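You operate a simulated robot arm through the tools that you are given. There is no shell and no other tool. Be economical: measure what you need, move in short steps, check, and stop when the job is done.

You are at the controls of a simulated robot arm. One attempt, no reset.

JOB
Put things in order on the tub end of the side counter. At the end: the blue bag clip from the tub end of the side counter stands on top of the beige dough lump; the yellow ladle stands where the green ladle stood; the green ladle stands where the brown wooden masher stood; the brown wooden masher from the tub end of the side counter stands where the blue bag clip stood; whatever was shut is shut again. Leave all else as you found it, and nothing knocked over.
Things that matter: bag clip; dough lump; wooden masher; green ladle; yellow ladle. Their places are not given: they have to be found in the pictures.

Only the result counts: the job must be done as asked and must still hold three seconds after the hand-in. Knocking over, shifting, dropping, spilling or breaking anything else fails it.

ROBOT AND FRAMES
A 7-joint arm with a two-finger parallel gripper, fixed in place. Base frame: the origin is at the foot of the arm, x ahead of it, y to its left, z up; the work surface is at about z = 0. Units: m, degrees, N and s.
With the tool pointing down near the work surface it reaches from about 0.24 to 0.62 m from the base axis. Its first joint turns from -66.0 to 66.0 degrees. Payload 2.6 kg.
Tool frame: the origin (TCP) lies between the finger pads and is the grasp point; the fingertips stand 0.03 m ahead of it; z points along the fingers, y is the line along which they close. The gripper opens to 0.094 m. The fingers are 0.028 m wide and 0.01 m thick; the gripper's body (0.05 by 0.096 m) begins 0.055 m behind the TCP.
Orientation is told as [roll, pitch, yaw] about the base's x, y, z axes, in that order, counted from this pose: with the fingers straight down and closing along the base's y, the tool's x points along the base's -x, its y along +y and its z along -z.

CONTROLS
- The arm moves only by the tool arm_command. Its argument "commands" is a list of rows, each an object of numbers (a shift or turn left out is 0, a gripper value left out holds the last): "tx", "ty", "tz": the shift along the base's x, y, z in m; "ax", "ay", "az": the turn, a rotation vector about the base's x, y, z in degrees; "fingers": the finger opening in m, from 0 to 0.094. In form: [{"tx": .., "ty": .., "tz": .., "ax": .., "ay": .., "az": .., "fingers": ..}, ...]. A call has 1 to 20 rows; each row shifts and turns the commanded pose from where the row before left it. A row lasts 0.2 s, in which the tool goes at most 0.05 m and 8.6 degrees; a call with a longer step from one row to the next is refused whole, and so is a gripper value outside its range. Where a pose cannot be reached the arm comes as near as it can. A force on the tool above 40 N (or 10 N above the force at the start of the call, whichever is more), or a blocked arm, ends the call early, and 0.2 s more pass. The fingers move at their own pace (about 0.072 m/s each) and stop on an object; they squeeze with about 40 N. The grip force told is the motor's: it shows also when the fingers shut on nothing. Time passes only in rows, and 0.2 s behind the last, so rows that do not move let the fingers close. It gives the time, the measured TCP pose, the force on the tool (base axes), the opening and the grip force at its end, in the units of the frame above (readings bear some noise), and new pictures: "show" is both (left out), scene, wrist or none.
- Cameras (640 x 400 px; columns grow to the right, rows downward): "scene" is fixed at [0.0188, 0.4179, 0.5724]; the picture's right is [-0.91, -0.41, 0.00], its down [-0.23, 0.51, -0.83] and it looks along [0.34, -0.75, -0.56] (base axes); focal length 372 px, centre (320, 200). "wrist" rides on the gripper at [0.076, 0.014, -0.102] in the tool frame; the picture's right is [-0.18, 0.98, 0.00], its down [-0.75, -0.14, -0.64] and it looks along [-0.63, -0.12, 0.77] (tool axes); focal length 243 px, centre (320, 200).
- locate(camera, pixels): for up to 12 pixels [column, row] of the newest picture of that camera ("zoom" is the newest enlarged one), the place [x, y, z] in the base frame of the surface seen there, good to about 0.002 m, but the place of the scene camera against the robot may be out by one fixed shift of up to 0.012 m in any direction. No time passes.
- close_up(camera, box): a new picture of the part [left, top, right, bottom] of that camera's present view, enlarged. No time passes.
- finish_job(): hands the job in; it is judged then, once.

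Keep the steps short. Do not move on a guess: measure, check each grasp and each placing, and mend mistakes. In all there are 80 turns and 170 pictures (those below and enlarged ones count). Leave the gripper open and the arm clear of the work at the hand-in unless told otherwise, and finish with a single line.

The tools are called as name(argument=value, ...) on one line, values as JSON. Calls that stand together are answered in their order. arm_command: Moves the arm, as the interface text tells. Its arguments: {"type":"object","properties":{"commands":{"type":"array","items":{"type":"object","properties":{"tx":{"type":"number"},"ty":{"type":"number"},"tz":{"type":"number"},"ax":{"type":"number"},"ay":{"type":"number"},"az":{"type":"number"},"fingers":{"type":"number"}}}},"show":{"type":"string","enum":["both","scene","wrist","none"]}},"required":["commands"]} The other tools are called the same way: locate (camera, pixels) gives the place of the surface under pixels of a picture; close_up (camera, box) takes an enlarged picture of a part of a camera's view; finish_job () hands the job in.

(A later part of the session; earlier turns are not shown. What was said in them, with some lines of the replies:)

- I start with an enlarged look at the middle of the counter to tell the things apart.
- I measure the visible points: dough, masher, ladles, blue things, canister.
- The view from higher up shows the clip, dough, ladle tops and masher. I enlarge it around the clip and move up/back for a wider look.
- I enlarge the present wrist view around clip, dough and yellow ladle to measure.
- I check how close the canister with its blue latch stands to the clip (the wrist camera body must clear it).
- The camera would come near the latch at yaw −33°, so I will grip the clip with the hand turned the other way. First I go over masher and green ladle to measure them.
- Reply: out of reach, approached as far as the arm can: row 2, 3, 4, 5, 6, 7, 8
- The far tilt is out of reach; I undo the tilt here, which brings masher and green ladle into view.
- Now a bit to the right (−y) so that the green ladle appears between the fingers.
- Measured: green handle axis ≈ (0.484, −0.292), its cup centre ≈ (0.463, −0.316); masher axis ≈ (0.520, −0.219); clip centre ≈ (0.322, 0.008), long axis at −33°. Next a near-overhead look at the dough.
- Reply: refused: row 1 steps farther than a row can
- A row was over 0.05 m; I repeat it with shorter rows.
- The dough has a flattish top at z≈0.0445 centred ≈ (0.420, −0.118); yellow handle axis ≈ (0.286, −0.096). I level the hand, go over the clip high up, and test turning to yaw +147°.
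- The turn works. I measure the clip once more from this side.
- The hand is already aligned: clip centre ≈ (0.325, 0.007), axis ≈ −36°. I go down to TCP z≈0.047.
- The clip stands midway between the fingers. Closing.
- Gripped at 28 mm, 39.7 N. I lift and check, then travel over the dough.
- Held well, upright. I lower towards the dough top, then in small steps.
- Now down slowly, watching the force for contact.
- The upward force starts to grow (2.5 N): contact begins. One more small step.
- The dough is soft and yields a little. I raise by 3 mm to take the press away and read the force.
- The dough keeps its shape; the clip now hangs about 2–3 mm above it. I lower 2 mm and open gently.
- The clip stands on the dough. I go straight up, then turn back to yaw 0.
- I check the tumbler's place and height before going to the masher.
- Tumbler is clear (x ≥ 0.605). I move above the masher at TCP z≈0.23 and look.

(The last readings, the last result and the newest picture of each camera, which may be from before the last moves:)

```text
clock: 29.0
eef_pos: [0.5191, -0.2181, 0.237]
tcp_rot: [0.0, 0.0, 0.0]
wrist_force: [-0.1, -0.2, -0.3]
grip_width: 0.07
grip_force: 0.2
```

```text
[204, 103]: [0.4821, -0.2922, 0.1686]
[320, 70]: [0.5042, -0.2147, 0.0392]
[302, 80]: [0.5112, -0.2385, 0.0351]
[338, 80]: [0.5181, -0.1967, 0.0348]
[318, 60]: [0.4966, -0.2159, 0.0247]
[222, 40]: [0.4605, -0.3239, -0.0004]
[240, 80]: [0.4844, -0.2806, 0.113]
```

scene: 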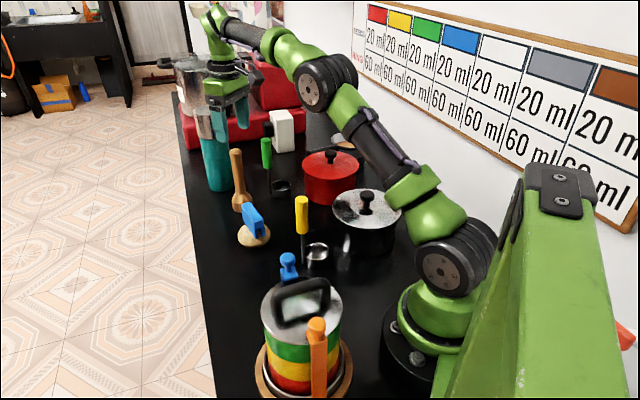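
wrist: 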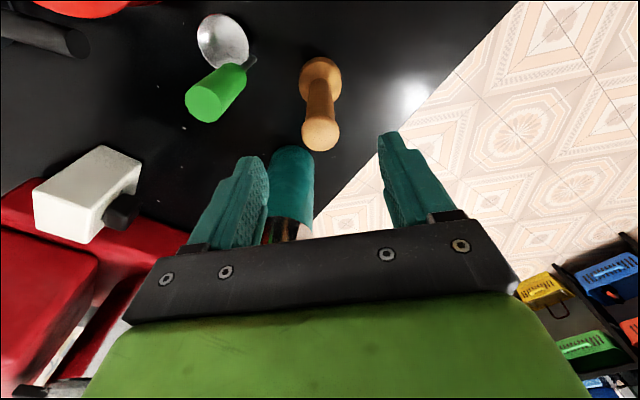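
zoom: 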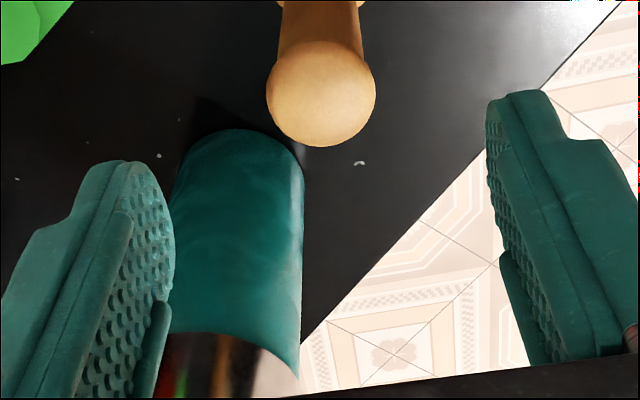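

The masher axis (0.520, −0.218) matches the TCP. I go down to z≈0.13 and close.

arm_command(commands=[{"tz": -0.03, "tx": 0.001}, {"tz": -0.03}, {"tz": -0.03}, {"tz": -0.017}, {}, {"fingers": 0.0}, {"fingers": 0.0}, {"fingers": 0.0}, {"fingers": 0.0}])

```text
clock: 31.0
eef_pos: [0.5201, -0.2185, 0.1292]
tcp_rot: [0.0, 0.0, 0.0]
wrist_force: [1.1, -0.9, -0.2]
grip_width: 0.0291
grip_force: 39.7
```

scene: 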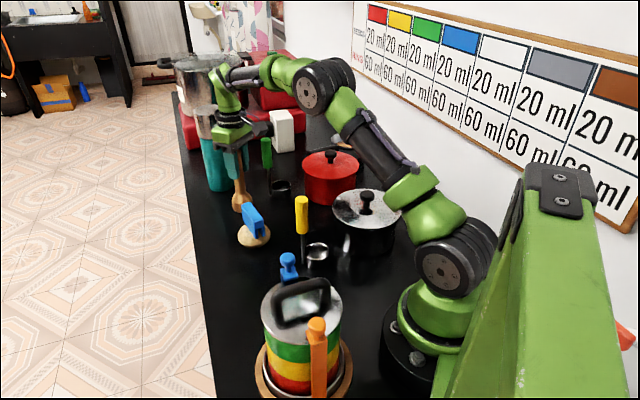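
wrist: 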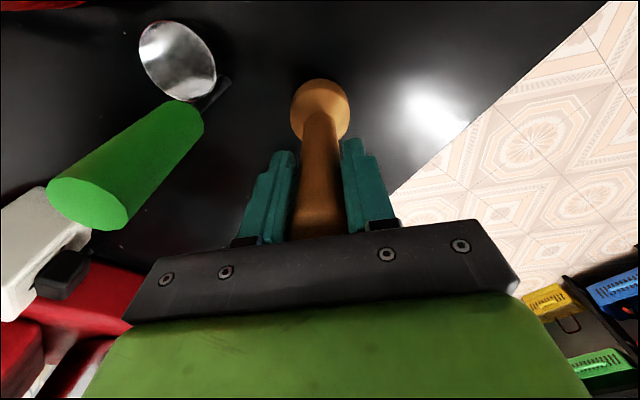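

Gripped at 29 mm. I lift it high (its foot must pass over the clip on the dough) and check.

arm_command(commands=[{"tz": 0.02}, {"tz": 0.03}, {"tz": 0.04}, {"tz": 0.04}, {"tz": 0.015}, {"tx": -0.03, "ty": 0.03}, {"tx": -0.03, "ty": 0.03}, {}])

```text
clock: 32.8
eef_pos: [0.4588, -0.1586, 0.2761]
tcp_rot: [0.0, 0.0, 0.0]
wrist_force: [-0.2, -0.1, -0.9]
grip_width: 0.0295
grip_force: 40.3
```

scene: 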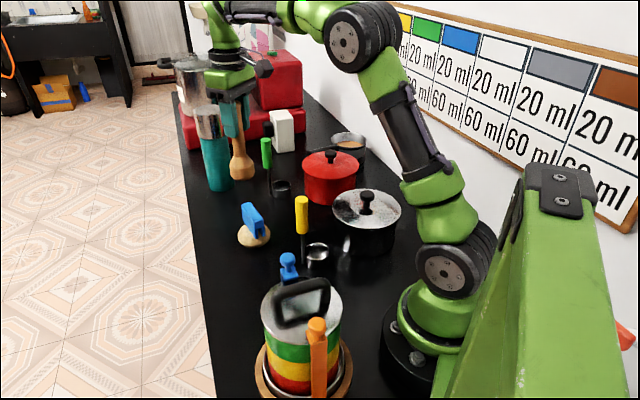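
wrist: 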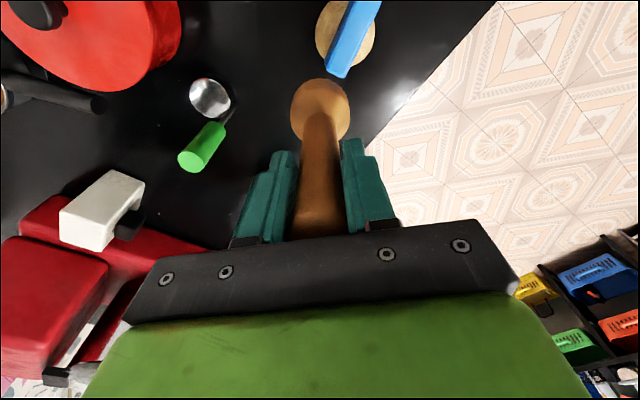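

Carrying it over to the clip's old spot (0.325, 0.007).

arm_command(commands=[{"tx": -0.027, "ty": 0.033}, {"tx": -0.027, "ty": 0.033}, {"tx": -0.027, "ty": 0.033}, {"tx": -0.027, "ty": 0.033}, {"tx": -0.0265, "ty": 0.0335}, {}])

```text
clock: 34.2
eef_pos: [0.3273, 0.0075, 0.2768]
tcp_rot: [0.0, 0.0, 0.0]
wrist_force: [0.0, 0.7, -1.8]
grip_width: 0.0291
grip_force: 41.0
```

scene: 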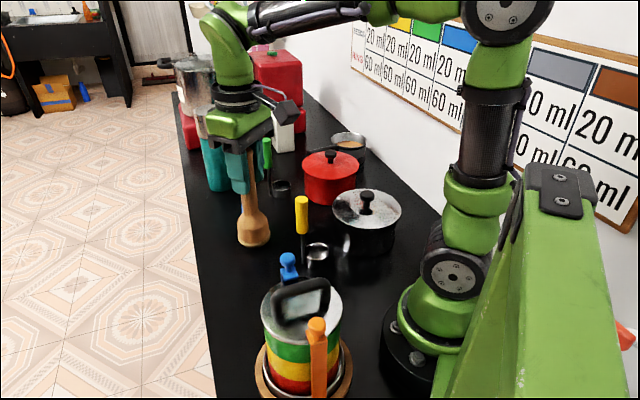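
wrist: 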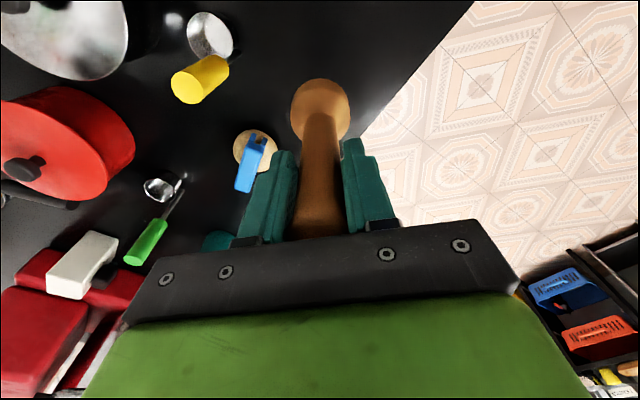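

Lowering; the last millimetres slowly.

arm_command(commands=[{"tx": -0.002, "tz": -0.04}, {"tz": -0.04}, {"tz": -0.035}, {"tz": -0.02}, {"tz": -0.007}, {}], show="none")

arm_command(commands=[{"tz": -0.0015}, {"tz": -0.0015}, {}])

```text
clock: 35.6
eef_pos: [0.3239, 0.007, 0.1323]
tcp_rot: [0.0, -0.1, 0.0]
wrist_force: [0.6, -0.3, -1.5]
grip_width: 0.029
grip_force: 39.6
```

```text
clock: 36.4
eef_pos: [0.3239, 0.0078, 0.1308]
tcp_rot: [0.1, 0.0, -0.1]
wrist_force: [-0.2, 0.1, -1.5]
grip_width: 0.029
grip_force: 40.1
```

scene: 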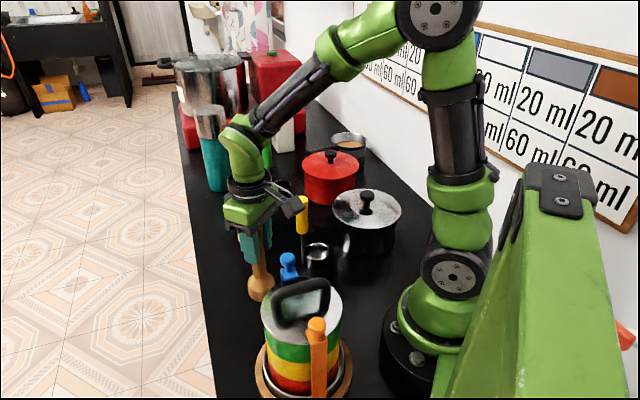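
wrist: 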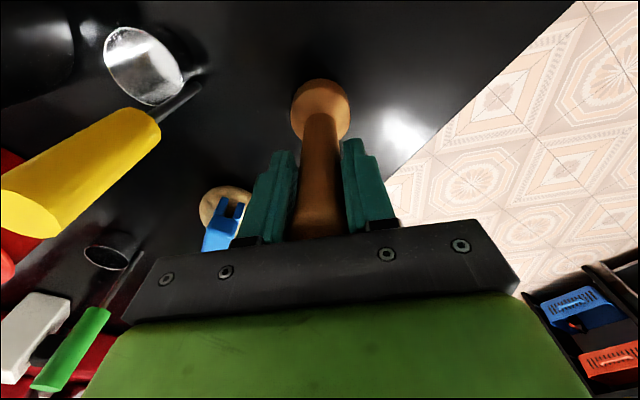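

arm_command(commands=[{"tz": -0.001}, {"tz": -0.001}, {}], show="none")

```text
clock: 37.2
eef_pos: [0.3251, 0.0063, 0.13]
tcp_rot: [0.0, -0.3, -0.1]
wrist_force: [-2.0, -1.8, 23.4]
grip_width: 0.0291
grip_force: 40.1
```

Firm contact (23 N up). I ease by 1 mm and open gently.

arm_command(commands=[{"tz": 0.0007}, {}, {"fingers": 0.031}, {"fingers": 0.034}, {"fingers": 0.04}, {"fingers": 0.055}, {"fingers": 0.075}, {}])

```text
clock: 39.0
eef_pos: [0.3243, 0.0072, 0.1296]
tcp_rot: [0.1, 0.0, 0.0]
wrist_force: [0.1, -0.4, 0.0]
grip_width: 0.0751
grip_force: 0.2
```

scene: 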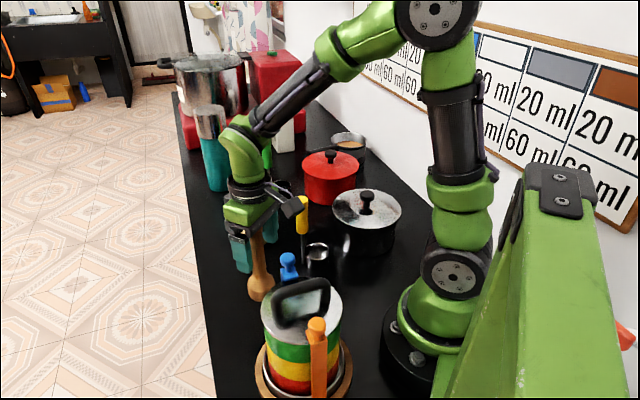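
wrist: 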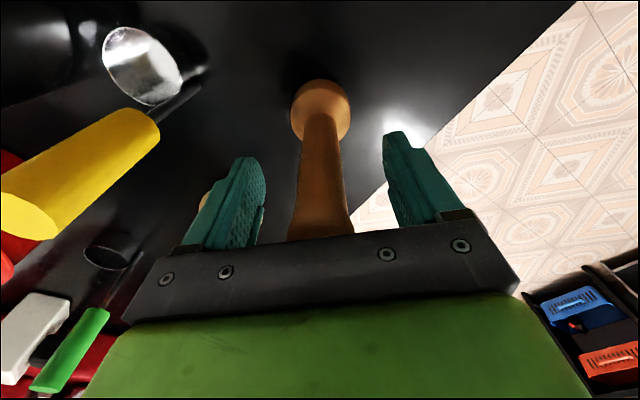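

The masher stands. Up and over to the green ladle.

arm_command(commands=[{"tz": 0.03}, {"tz": 0.04}, {"tz": 0.04}, {"tx": 0.02, "ty": -0.037}, {"tx": 0.02, "ty": -0.037}, {"tx": 0.02, "ty": -0.037}, {"tx": 0.02, "ty": -0.037}, {"tx": 0.02, "ty": -0.037}, {"tx": 0.02, "ty": -0.037}, {"tx": 0.02, "ty": -0.037}, {"tx": 0.019, "ty": -0.04}, {}])

close_up(camera="wrist", box=[220, 20, 420, 180])

```text
clock: 41.6
eef_pos: [0.483, -0.2924, 0.2369]
tcp_rot: [0.0, 0.1, 0.1]
wrist_force: [-0.8, -0.2, -0.7]
grip_width: 0.0748
grip_force: 0.1
```

scene: 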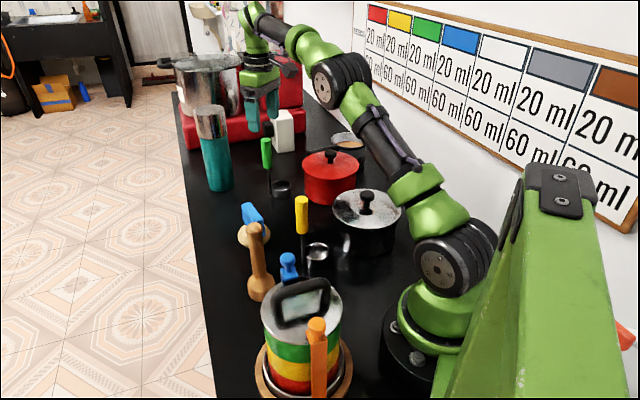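
wrist: 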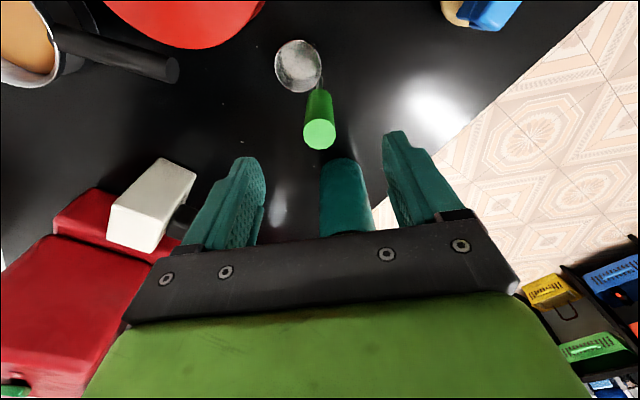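

```text
2.50 times, centred on (320, 100) of wrist
```

zoom: 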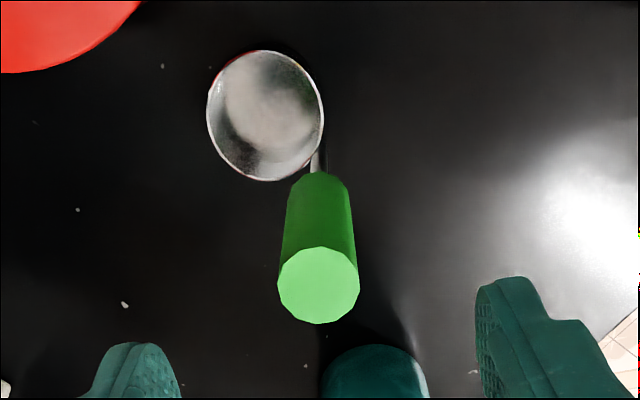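

locate(camera="zoom", pixels=[[319, 285], [284, 285], [354, 285], [319, 252], [319, 318], [264, 52], [322, 105], [211, 110], [270, 178], [300, 165], [265, 115]])

```text
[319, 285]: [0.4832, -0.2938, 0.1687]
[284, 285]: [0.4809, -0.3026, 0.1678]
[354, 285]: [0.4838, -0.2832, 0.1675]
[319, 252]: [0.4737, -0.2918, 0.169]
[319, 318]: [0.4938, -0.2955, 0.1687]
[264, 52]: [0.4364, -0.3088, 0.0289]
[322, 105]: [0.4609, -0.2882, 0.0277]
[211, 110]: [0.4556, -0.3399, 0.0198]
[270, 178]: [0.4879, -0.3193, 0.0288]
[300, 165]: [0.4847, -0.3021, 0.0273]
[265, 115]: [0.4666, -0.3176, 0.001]
```

Green handle axis (0.4836, −0.2932), cup centre (0.462, −0.3145). Going down to z≈0.137 and closing.

arm_command(commands=[{"tz": -0.03, "tx": 0.0006, "ty": -0.0008}, {"tz": -0.03}, {"tz": -0.025}, {"tz": -0.015}, {}, {"fingers": 0.0}, {"fingers": 0.0}, {"fingers": 0.0}, {"fingers": 0.0}, {"fingers": 0.0}])

```text
clock: 43.8
eef_pos: [0.4827, -0.2934, 0.1395]
tcp_rot: [0.1, 0.0, 0.0]
wrist_force: [0.0, -0.3, -0.1]
grip_width: 0.0233
grip_force: 40.2
```

scene: 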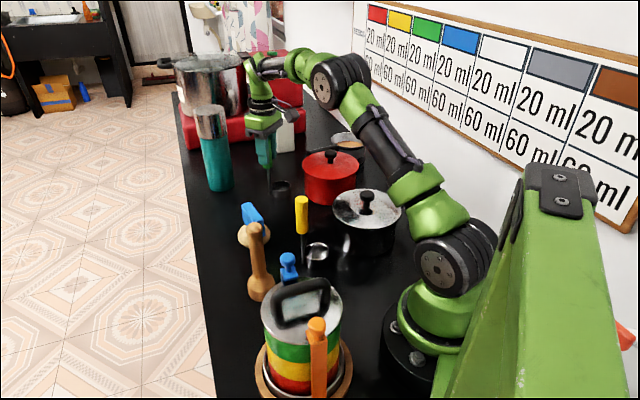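
wrist: 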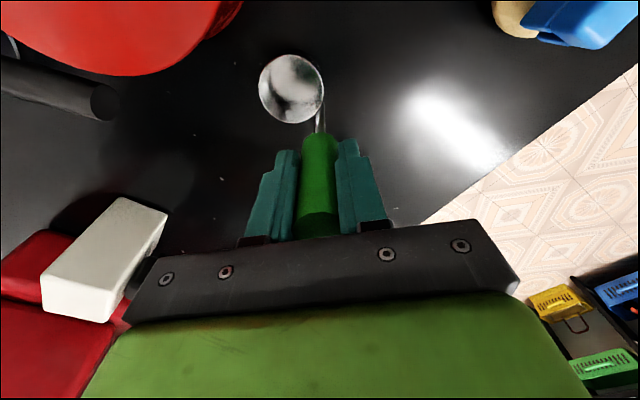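

Gripped at 23 mm. I lift 4 cm, carry by (0.051, 0.089) to the masher's old spot, and check before lowering.

arm_command(commands=[{"tz": 0.015}, {"tz": 0.025}, {"tx": 0.0171, "ty": 0.0297}, {"tx": 0.0171, "ty": 0.0298}, {"tx": 0.0171, "ty": 0.0298}, {"tz": -0.02}, {"tz": -0.013}, {}])

```text
clock: 45.6
eef_pos: [0.5357, -0.2041, 0.1468]
tcp_rot: [-0.1, 0.1, -0.1]
wrist_force: [0.7, -0.2, 0.3]
grip_width: 0.0232
grip_force: 39.7
```

scene: 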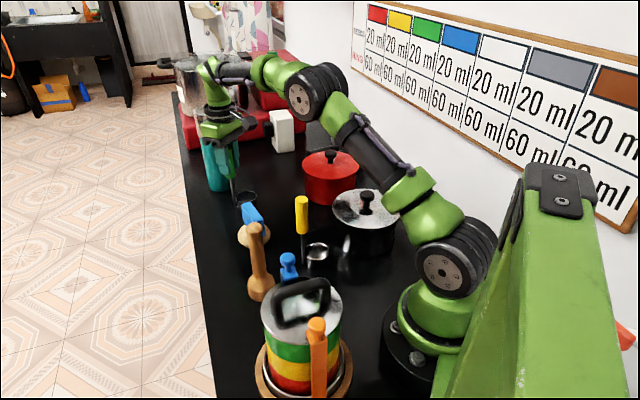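
wrist: 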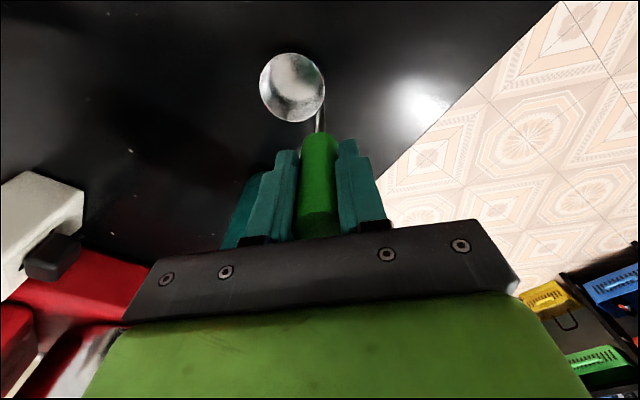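

Upright over the spot. Down the last ~7 mm in small steps.

arm_command(commands=[{"tz": -0.003}, {"tz": -0.002}, {}], show="none")

arm_command(commands=[{"tz": -0.001}, {"tz": -0.001}, {}], show="none")

```text
clock: 46.4
eef_pos: [0.5345, -0.2035, 0.1408]
tcp_rot: [0.1, 0.1, -0.1]
wrist_force: [0.6, 0.1, -0.8]
grip_width: 0.0234
grip_force: 40.0
```

```text
clock: 47.2
eef_pos: [0.534, -0.2035, 0.1405]
tcp_rot: [-0.1, 0.0, -0.1]
wrist_force: [-0.6, -0.4, 1.6]
grip_width: 0.0234
grip_force: 39.7
```

arm_command(commands=[{"tz": -0.0007}, {}], show="none")

```text
clock: 47.8
eef_pos: [0.5345, -0.2034, 0.1407]
tcp_rot: [-0.1, -0.1, 0.0]
wrist_force: [-2.1, 0.8, 10.1]
grip_width: 0.0231
grip_force: 39.6
```

Contact (10 N). Opening gently.

arm_command(commands=[{"tz": 0.0003}, {"fingers": 0.025}, {"fingers": 0.028}, {"fingers": 0.034}, {"fingers": 0.05}, {"fingers": 0.07}, {}])

close_up(camera="scene", box=[180, 90, 300, 230])

```text
clock: 49.4
eef_pos: [0.5343, -0.2038, 0.1388]
tcp_rot: [0.0, 0.0, 0.0]
wrist_force: [-1.0, -0.1, 1.2]
grip_width: 0.0701
grip_force: 0.0
```

scene: 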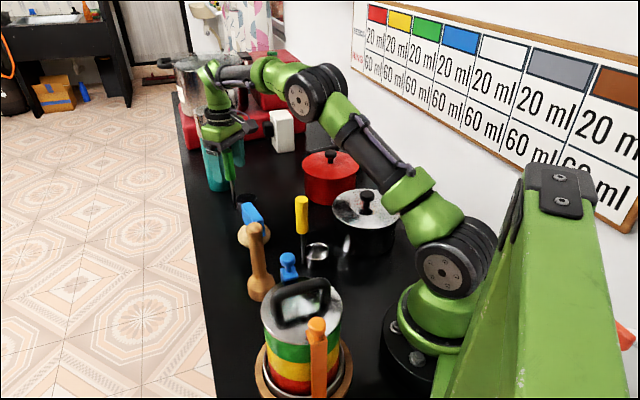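
wrist: 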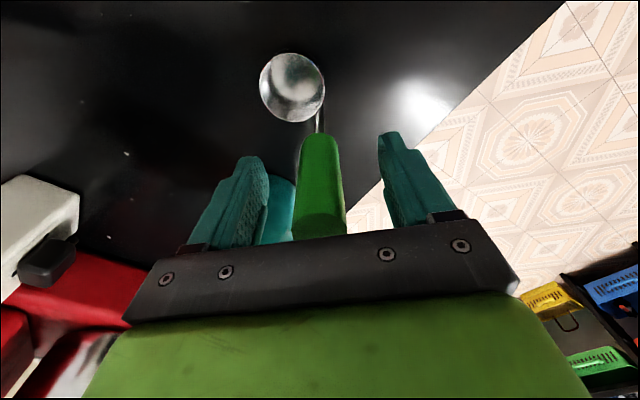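

```text
2.86 times, centred on (240, 160) of scene
```

zoom: 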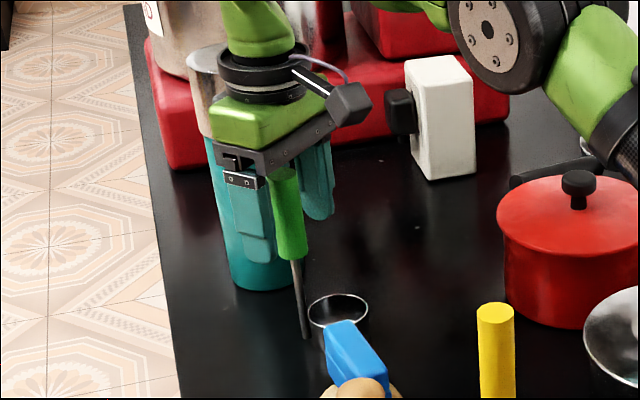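

Green ladle stands. Up and over to the yellow ladle.

arm_command(commands=[{"tz": 0.03}, {"tz": 0.035}, {"tz": 0.035}, {"tx": -0.042, "ty": 0.018}, {"tx": -0.042, "ty": 0.018}, {"tx": -0.042, "ty": 0.018}, {"tx": -0.042, "ty": 0.018}, {"tx": -0.042, "ty": 0.018}, {"tx": -0.0385, "ty": 0.0173}, {}])

close_up(camera="wrist", box=[220, 20, 420, 180])

```text
clock: 51.6
eef_pos: [0.2852, -0.0946, 0.2386]
tcp_rot: [0.0, 0.1, 0.0]
wrist_force: [0.4, -0.4, -0.6]
grip_width: 0.0698
grip_force: 0.2
```

scene: 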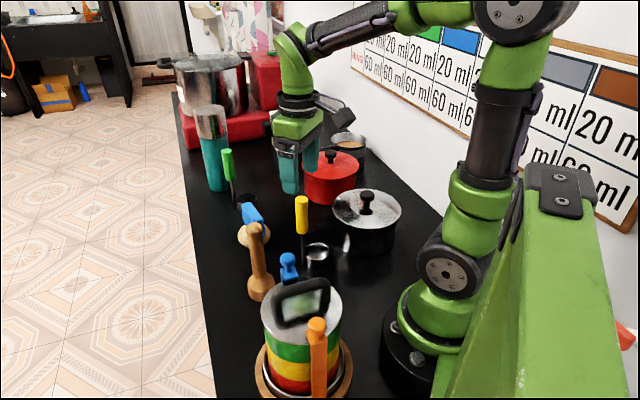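
wrist: 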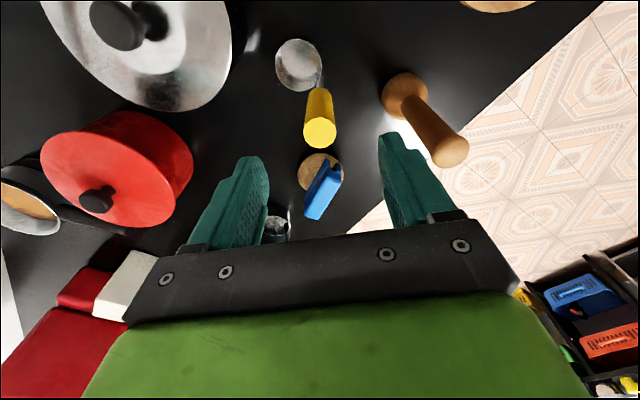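

```text
2.50 times, centred on (320, 100) of wrist
```

zoom: 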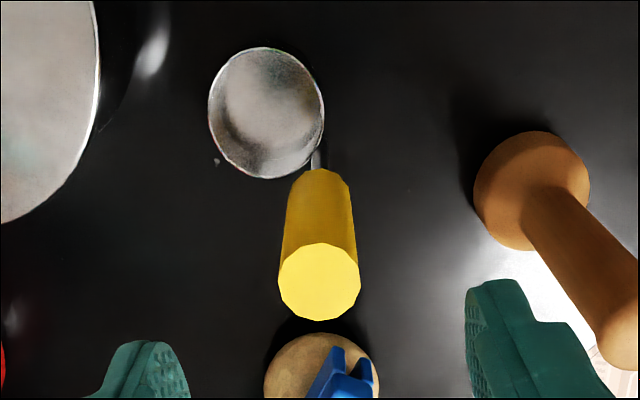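

The view is the same as over the green one (same offset, same orientation). Going down and closing.

arm_command(commands=[{"tz": -0.03, "tx": 0.0006, "ty": -0.0008}, {"tz": -0.03}, {"tz": -0.025}, {"tz": -0.0145}, {}, {"fingers": 0.0}, {"fingers": 0.0}, {"fingers": 0.0}, {"fingers": 0.0}, {"fingers": 0.0}], show="wrist")

```text
clock: 53.8
eef_pos: [0.285, -0.0972, 0.1397]
tcp_rot: [0.0, 0.0, -0.1]
wrist_force: [-0.1, -0.4, 0.0]
grip_width: 0.0232
grip_force: 39.8
```

wrist: 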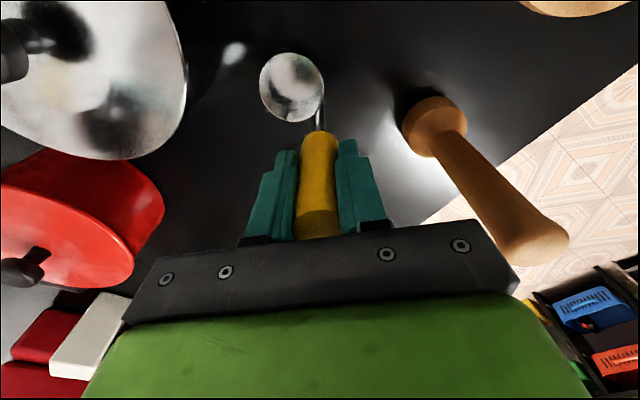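

Gripped. Lift high and carry to the green ladle's old spot (TCP 0.483, −0.293).

arm_command(commands=[{"tz": 0.02}, {"tz": 0.035}, {"tz": 0.04}, {"tz": 0.03}, {"tx": 0.028, "ty": -0.028}, {"tx": 0.028, "ty": -0.028}, {"tx": 0.028, "ty": -0.028}, {"tx": 0.028, "ty": -0.028}, {"tx": 0.028, "ty": -0.028}, {"tx": 0.028, "ty": -0.028}, {"tx": 0.0295, "ty": -0.0285}, {}])

```text
clock: 56.4
eef_pos: [0.4834, -0.2935, 0.2632]
tcp_rot: [0.0, 0.2, 0.0]
wrist_force: [-0.5, -0.1, -1.0]
grip_width: 0.0232
grip_force: 39.5
```

scene: 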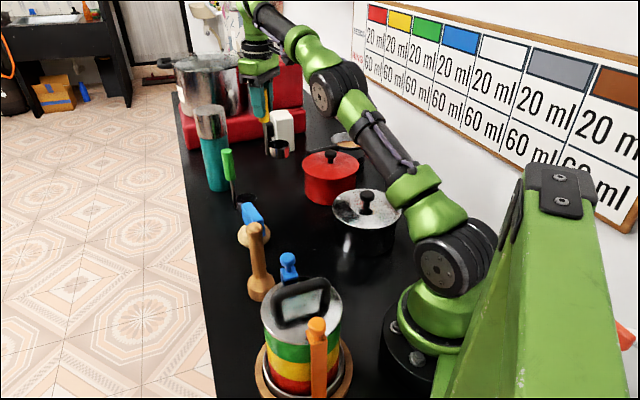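
wrist: 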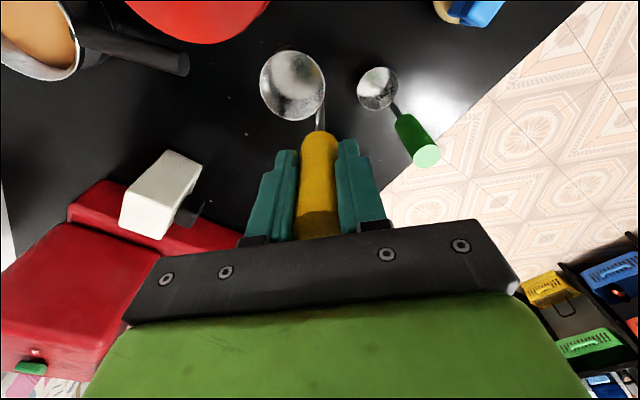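

In place over the spot; lowering.

arm_command(commands=[{"tz": -0.035}, {"tz": -0.035}, {"tz": -0.03}, {"tz": -0.014}, {"tz": -0.006}, {}])

arm_command(commands=[{"tz": -0.001}, {"tz": -0.001}, {}], show="none")

```text
clock: 57.8
eef_pos: [0.4826, -0.2937, 0.1432]
tcp_rot: [0.0, -0.1, -0.1]
wrist_force: [-0.2, 0.1, -0.6]
grip_width: 0.0231
grip_force: 39.5
```

scene: 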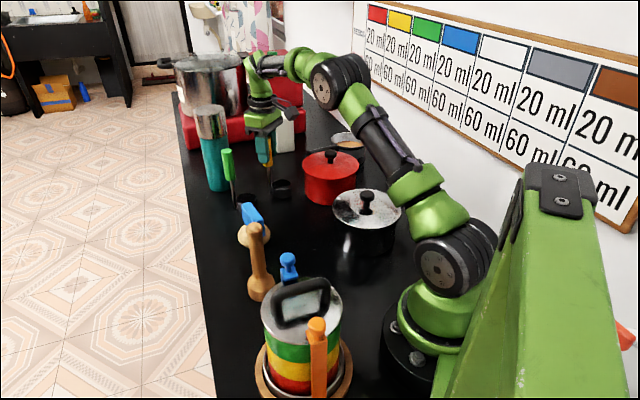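
wrist: 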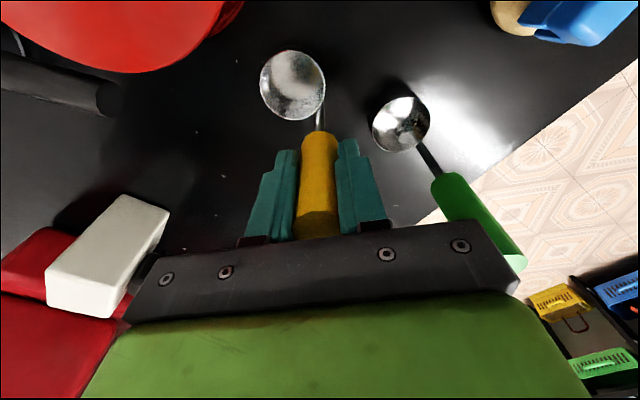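

```text
clock: 58.6
eef_pos: [0.4837, -0.2932, 0.141]
tcp_rot: [0.0, 0.0, 0.0]
wrist_force: [0.3, -0.9, -0.6]
grip_width: 0.0234
grip_force: 40.1
```

arm_command(commands=[{"tz": -0.0008}, {"tz": -0.0007}, {}], show="none")

```text
clock: 59.4
eef_pos: [0.484, -0.294, 0.1415]
tcp_rot: [0.1, 0.1, 0.1]
wrist_force: [-1.1, -0.9, -0.8]
grip_width: 0.0232
grip_force: 40.2
```

arm_command(commands=[{"tz": -0.0008}, {}], show="none")

```text
clock: 60.0
eef_pos: [0.4834, -0.2925, 0.1402]
tcp_rot: [0.0, 0.0, 0.0]
wrist_force: [0.3, -0.4, 0.2]
grip_width: 0.0234
grip_force: 40.0
```

arm_command(commands=[{"tz": -0.0008}, {}], show="none")

```text
clock: 60.6
eef_pos: [0.4836, -0.2937, 0.1385]
tcp_rot: [0.0, 0.1, 0.0]
wrist_force: [-0.1, 0.5, -0.1]
grip_width: 0.0231
grip_force: 40.2
```

arm_command(commands=[{"tz": -0.0007}, {}], show="none")

```text
clock: 61.2
eef_pos: [0.4829, -0.2929, 0.139]
tcp_rot: [-0.1, 0.0, -0.1]
wrist_force: [-0.8, 0.3, 3.8]
grip_width: 0.0233
grip_force: 40.2
```

Contact begins (3.8 N). Opening gently, then straight up.

arm_command(commands=[{"tz": -0.0002}, {"fingers": 0.025}, {"fingers": 0.028}, {"fingers": 0.034}, {"fingers": 0.05}, {"fingers": 0.065}, {}])

arm_command(commands=[{"tz": 0.02}, {"tz": 0.035}, {"tz": 0.04}, {"tz": 0.04}, {"tx": -0.035, "ty": 0.025}, {"tx": -0.035, "ty": 0.025}, {"tx": -0.035, "ty": 0.025, "fingers": 0.094}, {}])

close_up(camera="scene", box=[170, 100, 350, 320])

```text
clock: 62.8
eef_pos: [0.4841, -0.2942, 0.138]
tcp_rot: [0.0, 0.0, 0.0]
wrist_force: [0.6, 0.8, 0.4]
grip_width: 0.0649
grip_force: 0.0
```

scene: 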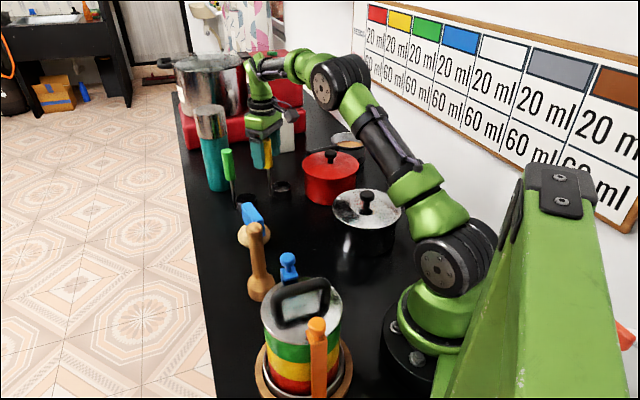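
wrist: 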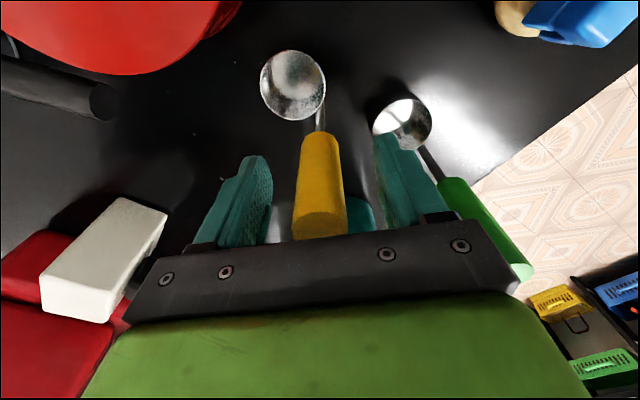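

```text
clock: 64.6
eef_pos: [0.3783, -0.2164, 0.2741]
tcp_rot: [0.0, -0.1, 0.0]
wrist_force: [-0.2, -0.5, -0.4]
grip_width: 0.0941
grip_force: 0.0
```

scene: 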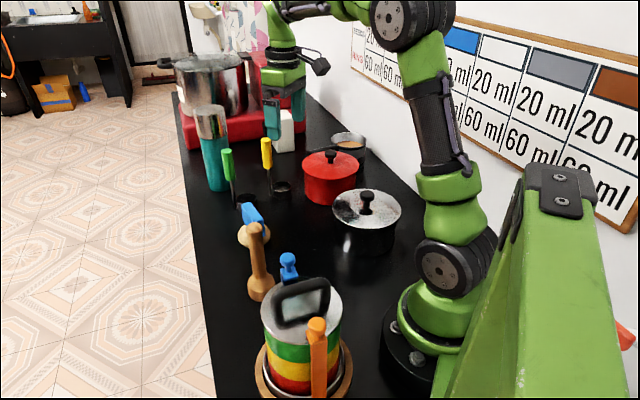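
wrist: 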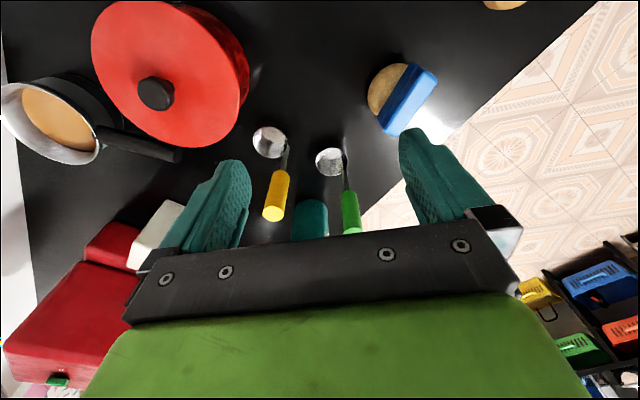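

```text
1.82 times, centred on (260, 210) of scene
```

zoom: 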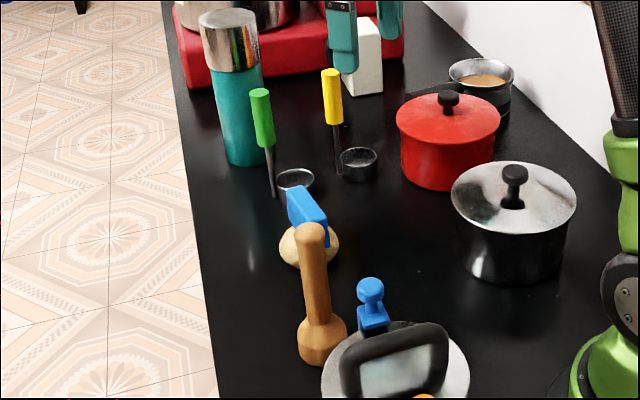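

All stand. I verify the final places with the scene and wrist pictures.

locate(camera="scene", pixels=[[266, 140], [227, 151], [255, 226], [252, 208], [253, 238], [283, 187], [247, 196], [253, 295]])

close_up(camera="wrist", box=[240, 50, 460, 240])

close_up(camera="scene", box=[210, 180, 300, 310])

```text
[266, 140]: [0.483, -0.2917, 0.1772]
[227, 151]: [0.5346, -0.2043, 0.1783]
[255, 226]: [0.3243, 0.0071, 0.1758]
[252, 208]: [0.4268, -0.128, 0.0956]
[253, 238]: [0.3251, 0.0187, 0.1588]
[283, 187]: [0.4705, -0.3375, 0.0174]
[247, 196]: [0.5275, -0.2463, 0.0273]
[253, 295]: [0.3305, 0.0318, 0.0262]
```

```text
2.11 times, centred on (350, 145) of wrist
```

zoom: 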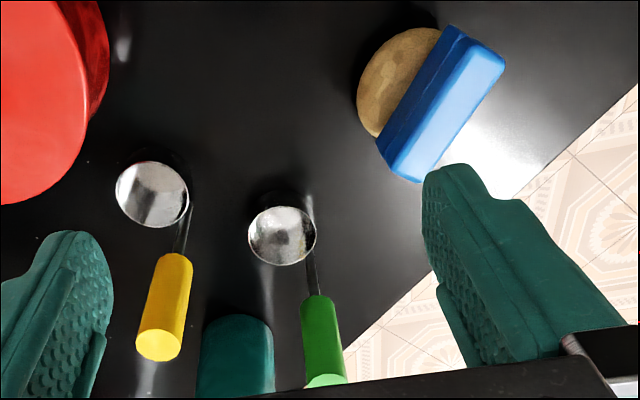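

```text
3.08 times, centred on (255, 245) of scene
```

zoom: 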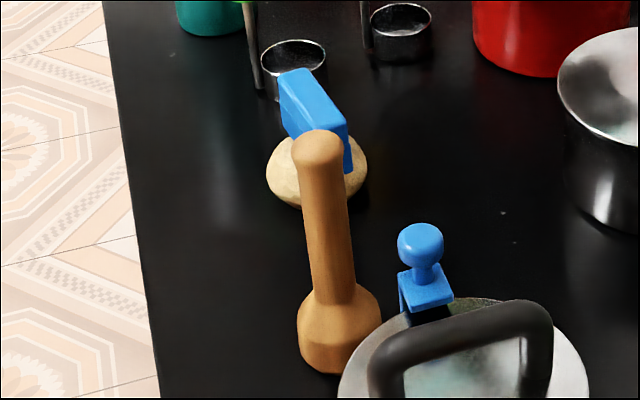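

I check whether the clip stands level.

locate(camera="wrist", pixels=[[408, 70], [434, 79], [400, 131], [383, 119], [418, 98], [410, 95], [425, 102]])

arm_command(commands=[{}, {}, {}, {}, {}])

close_up(camera="wrist", box=[240, 50, 460, 240])

```text
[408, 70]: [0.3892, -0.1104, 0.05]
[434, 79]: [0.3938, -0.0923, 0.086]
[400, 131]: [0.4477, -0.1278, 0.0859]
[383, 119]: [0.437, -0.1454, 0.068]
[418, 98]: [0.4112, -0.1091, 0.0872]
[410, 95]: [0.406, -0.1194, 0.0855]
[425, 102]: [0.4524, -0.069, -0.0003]
```

```text
clock: 65.8
eef_pos: [0.3786, -0.2177, 0.2746]
tcp_rot: [0.1, -0.1, 0.0]
wrist_force: [-0.8, 0.1, 0.6]
grip_width: 0.0941
grip_force: 0.2
```

scene: 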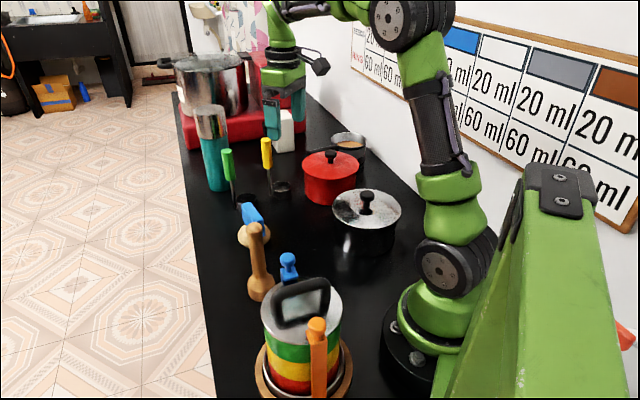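
wrist: 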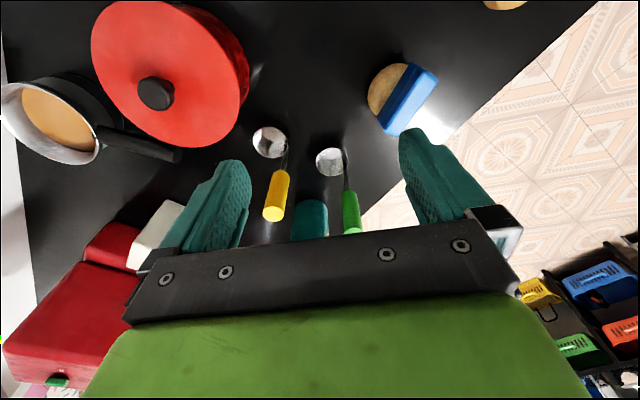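

```text
2.11 times, centred on (350, 145) of wrist
```

zoom: 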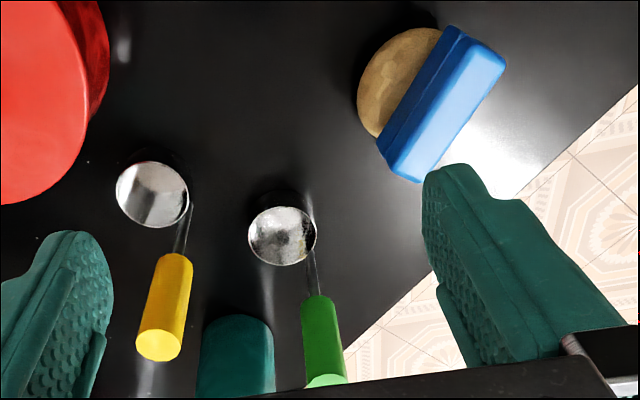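

Everything is steady: the clip top is level at z≈0.086, the ladles and masher stand upright, the gripper is open and the arm is clear. I hand in.

finish_job()

```text
The job is handed in.
```

Handed in: the blue clip stands on the dough, the yellow ladle on the green ladle's spot, the green ladle about 1 cm off-centre on the masher's spot, and the masher on the clip's spot; the soft dough was flattened slightly by the clip, nothing shut was opened and nothing was knocked over.
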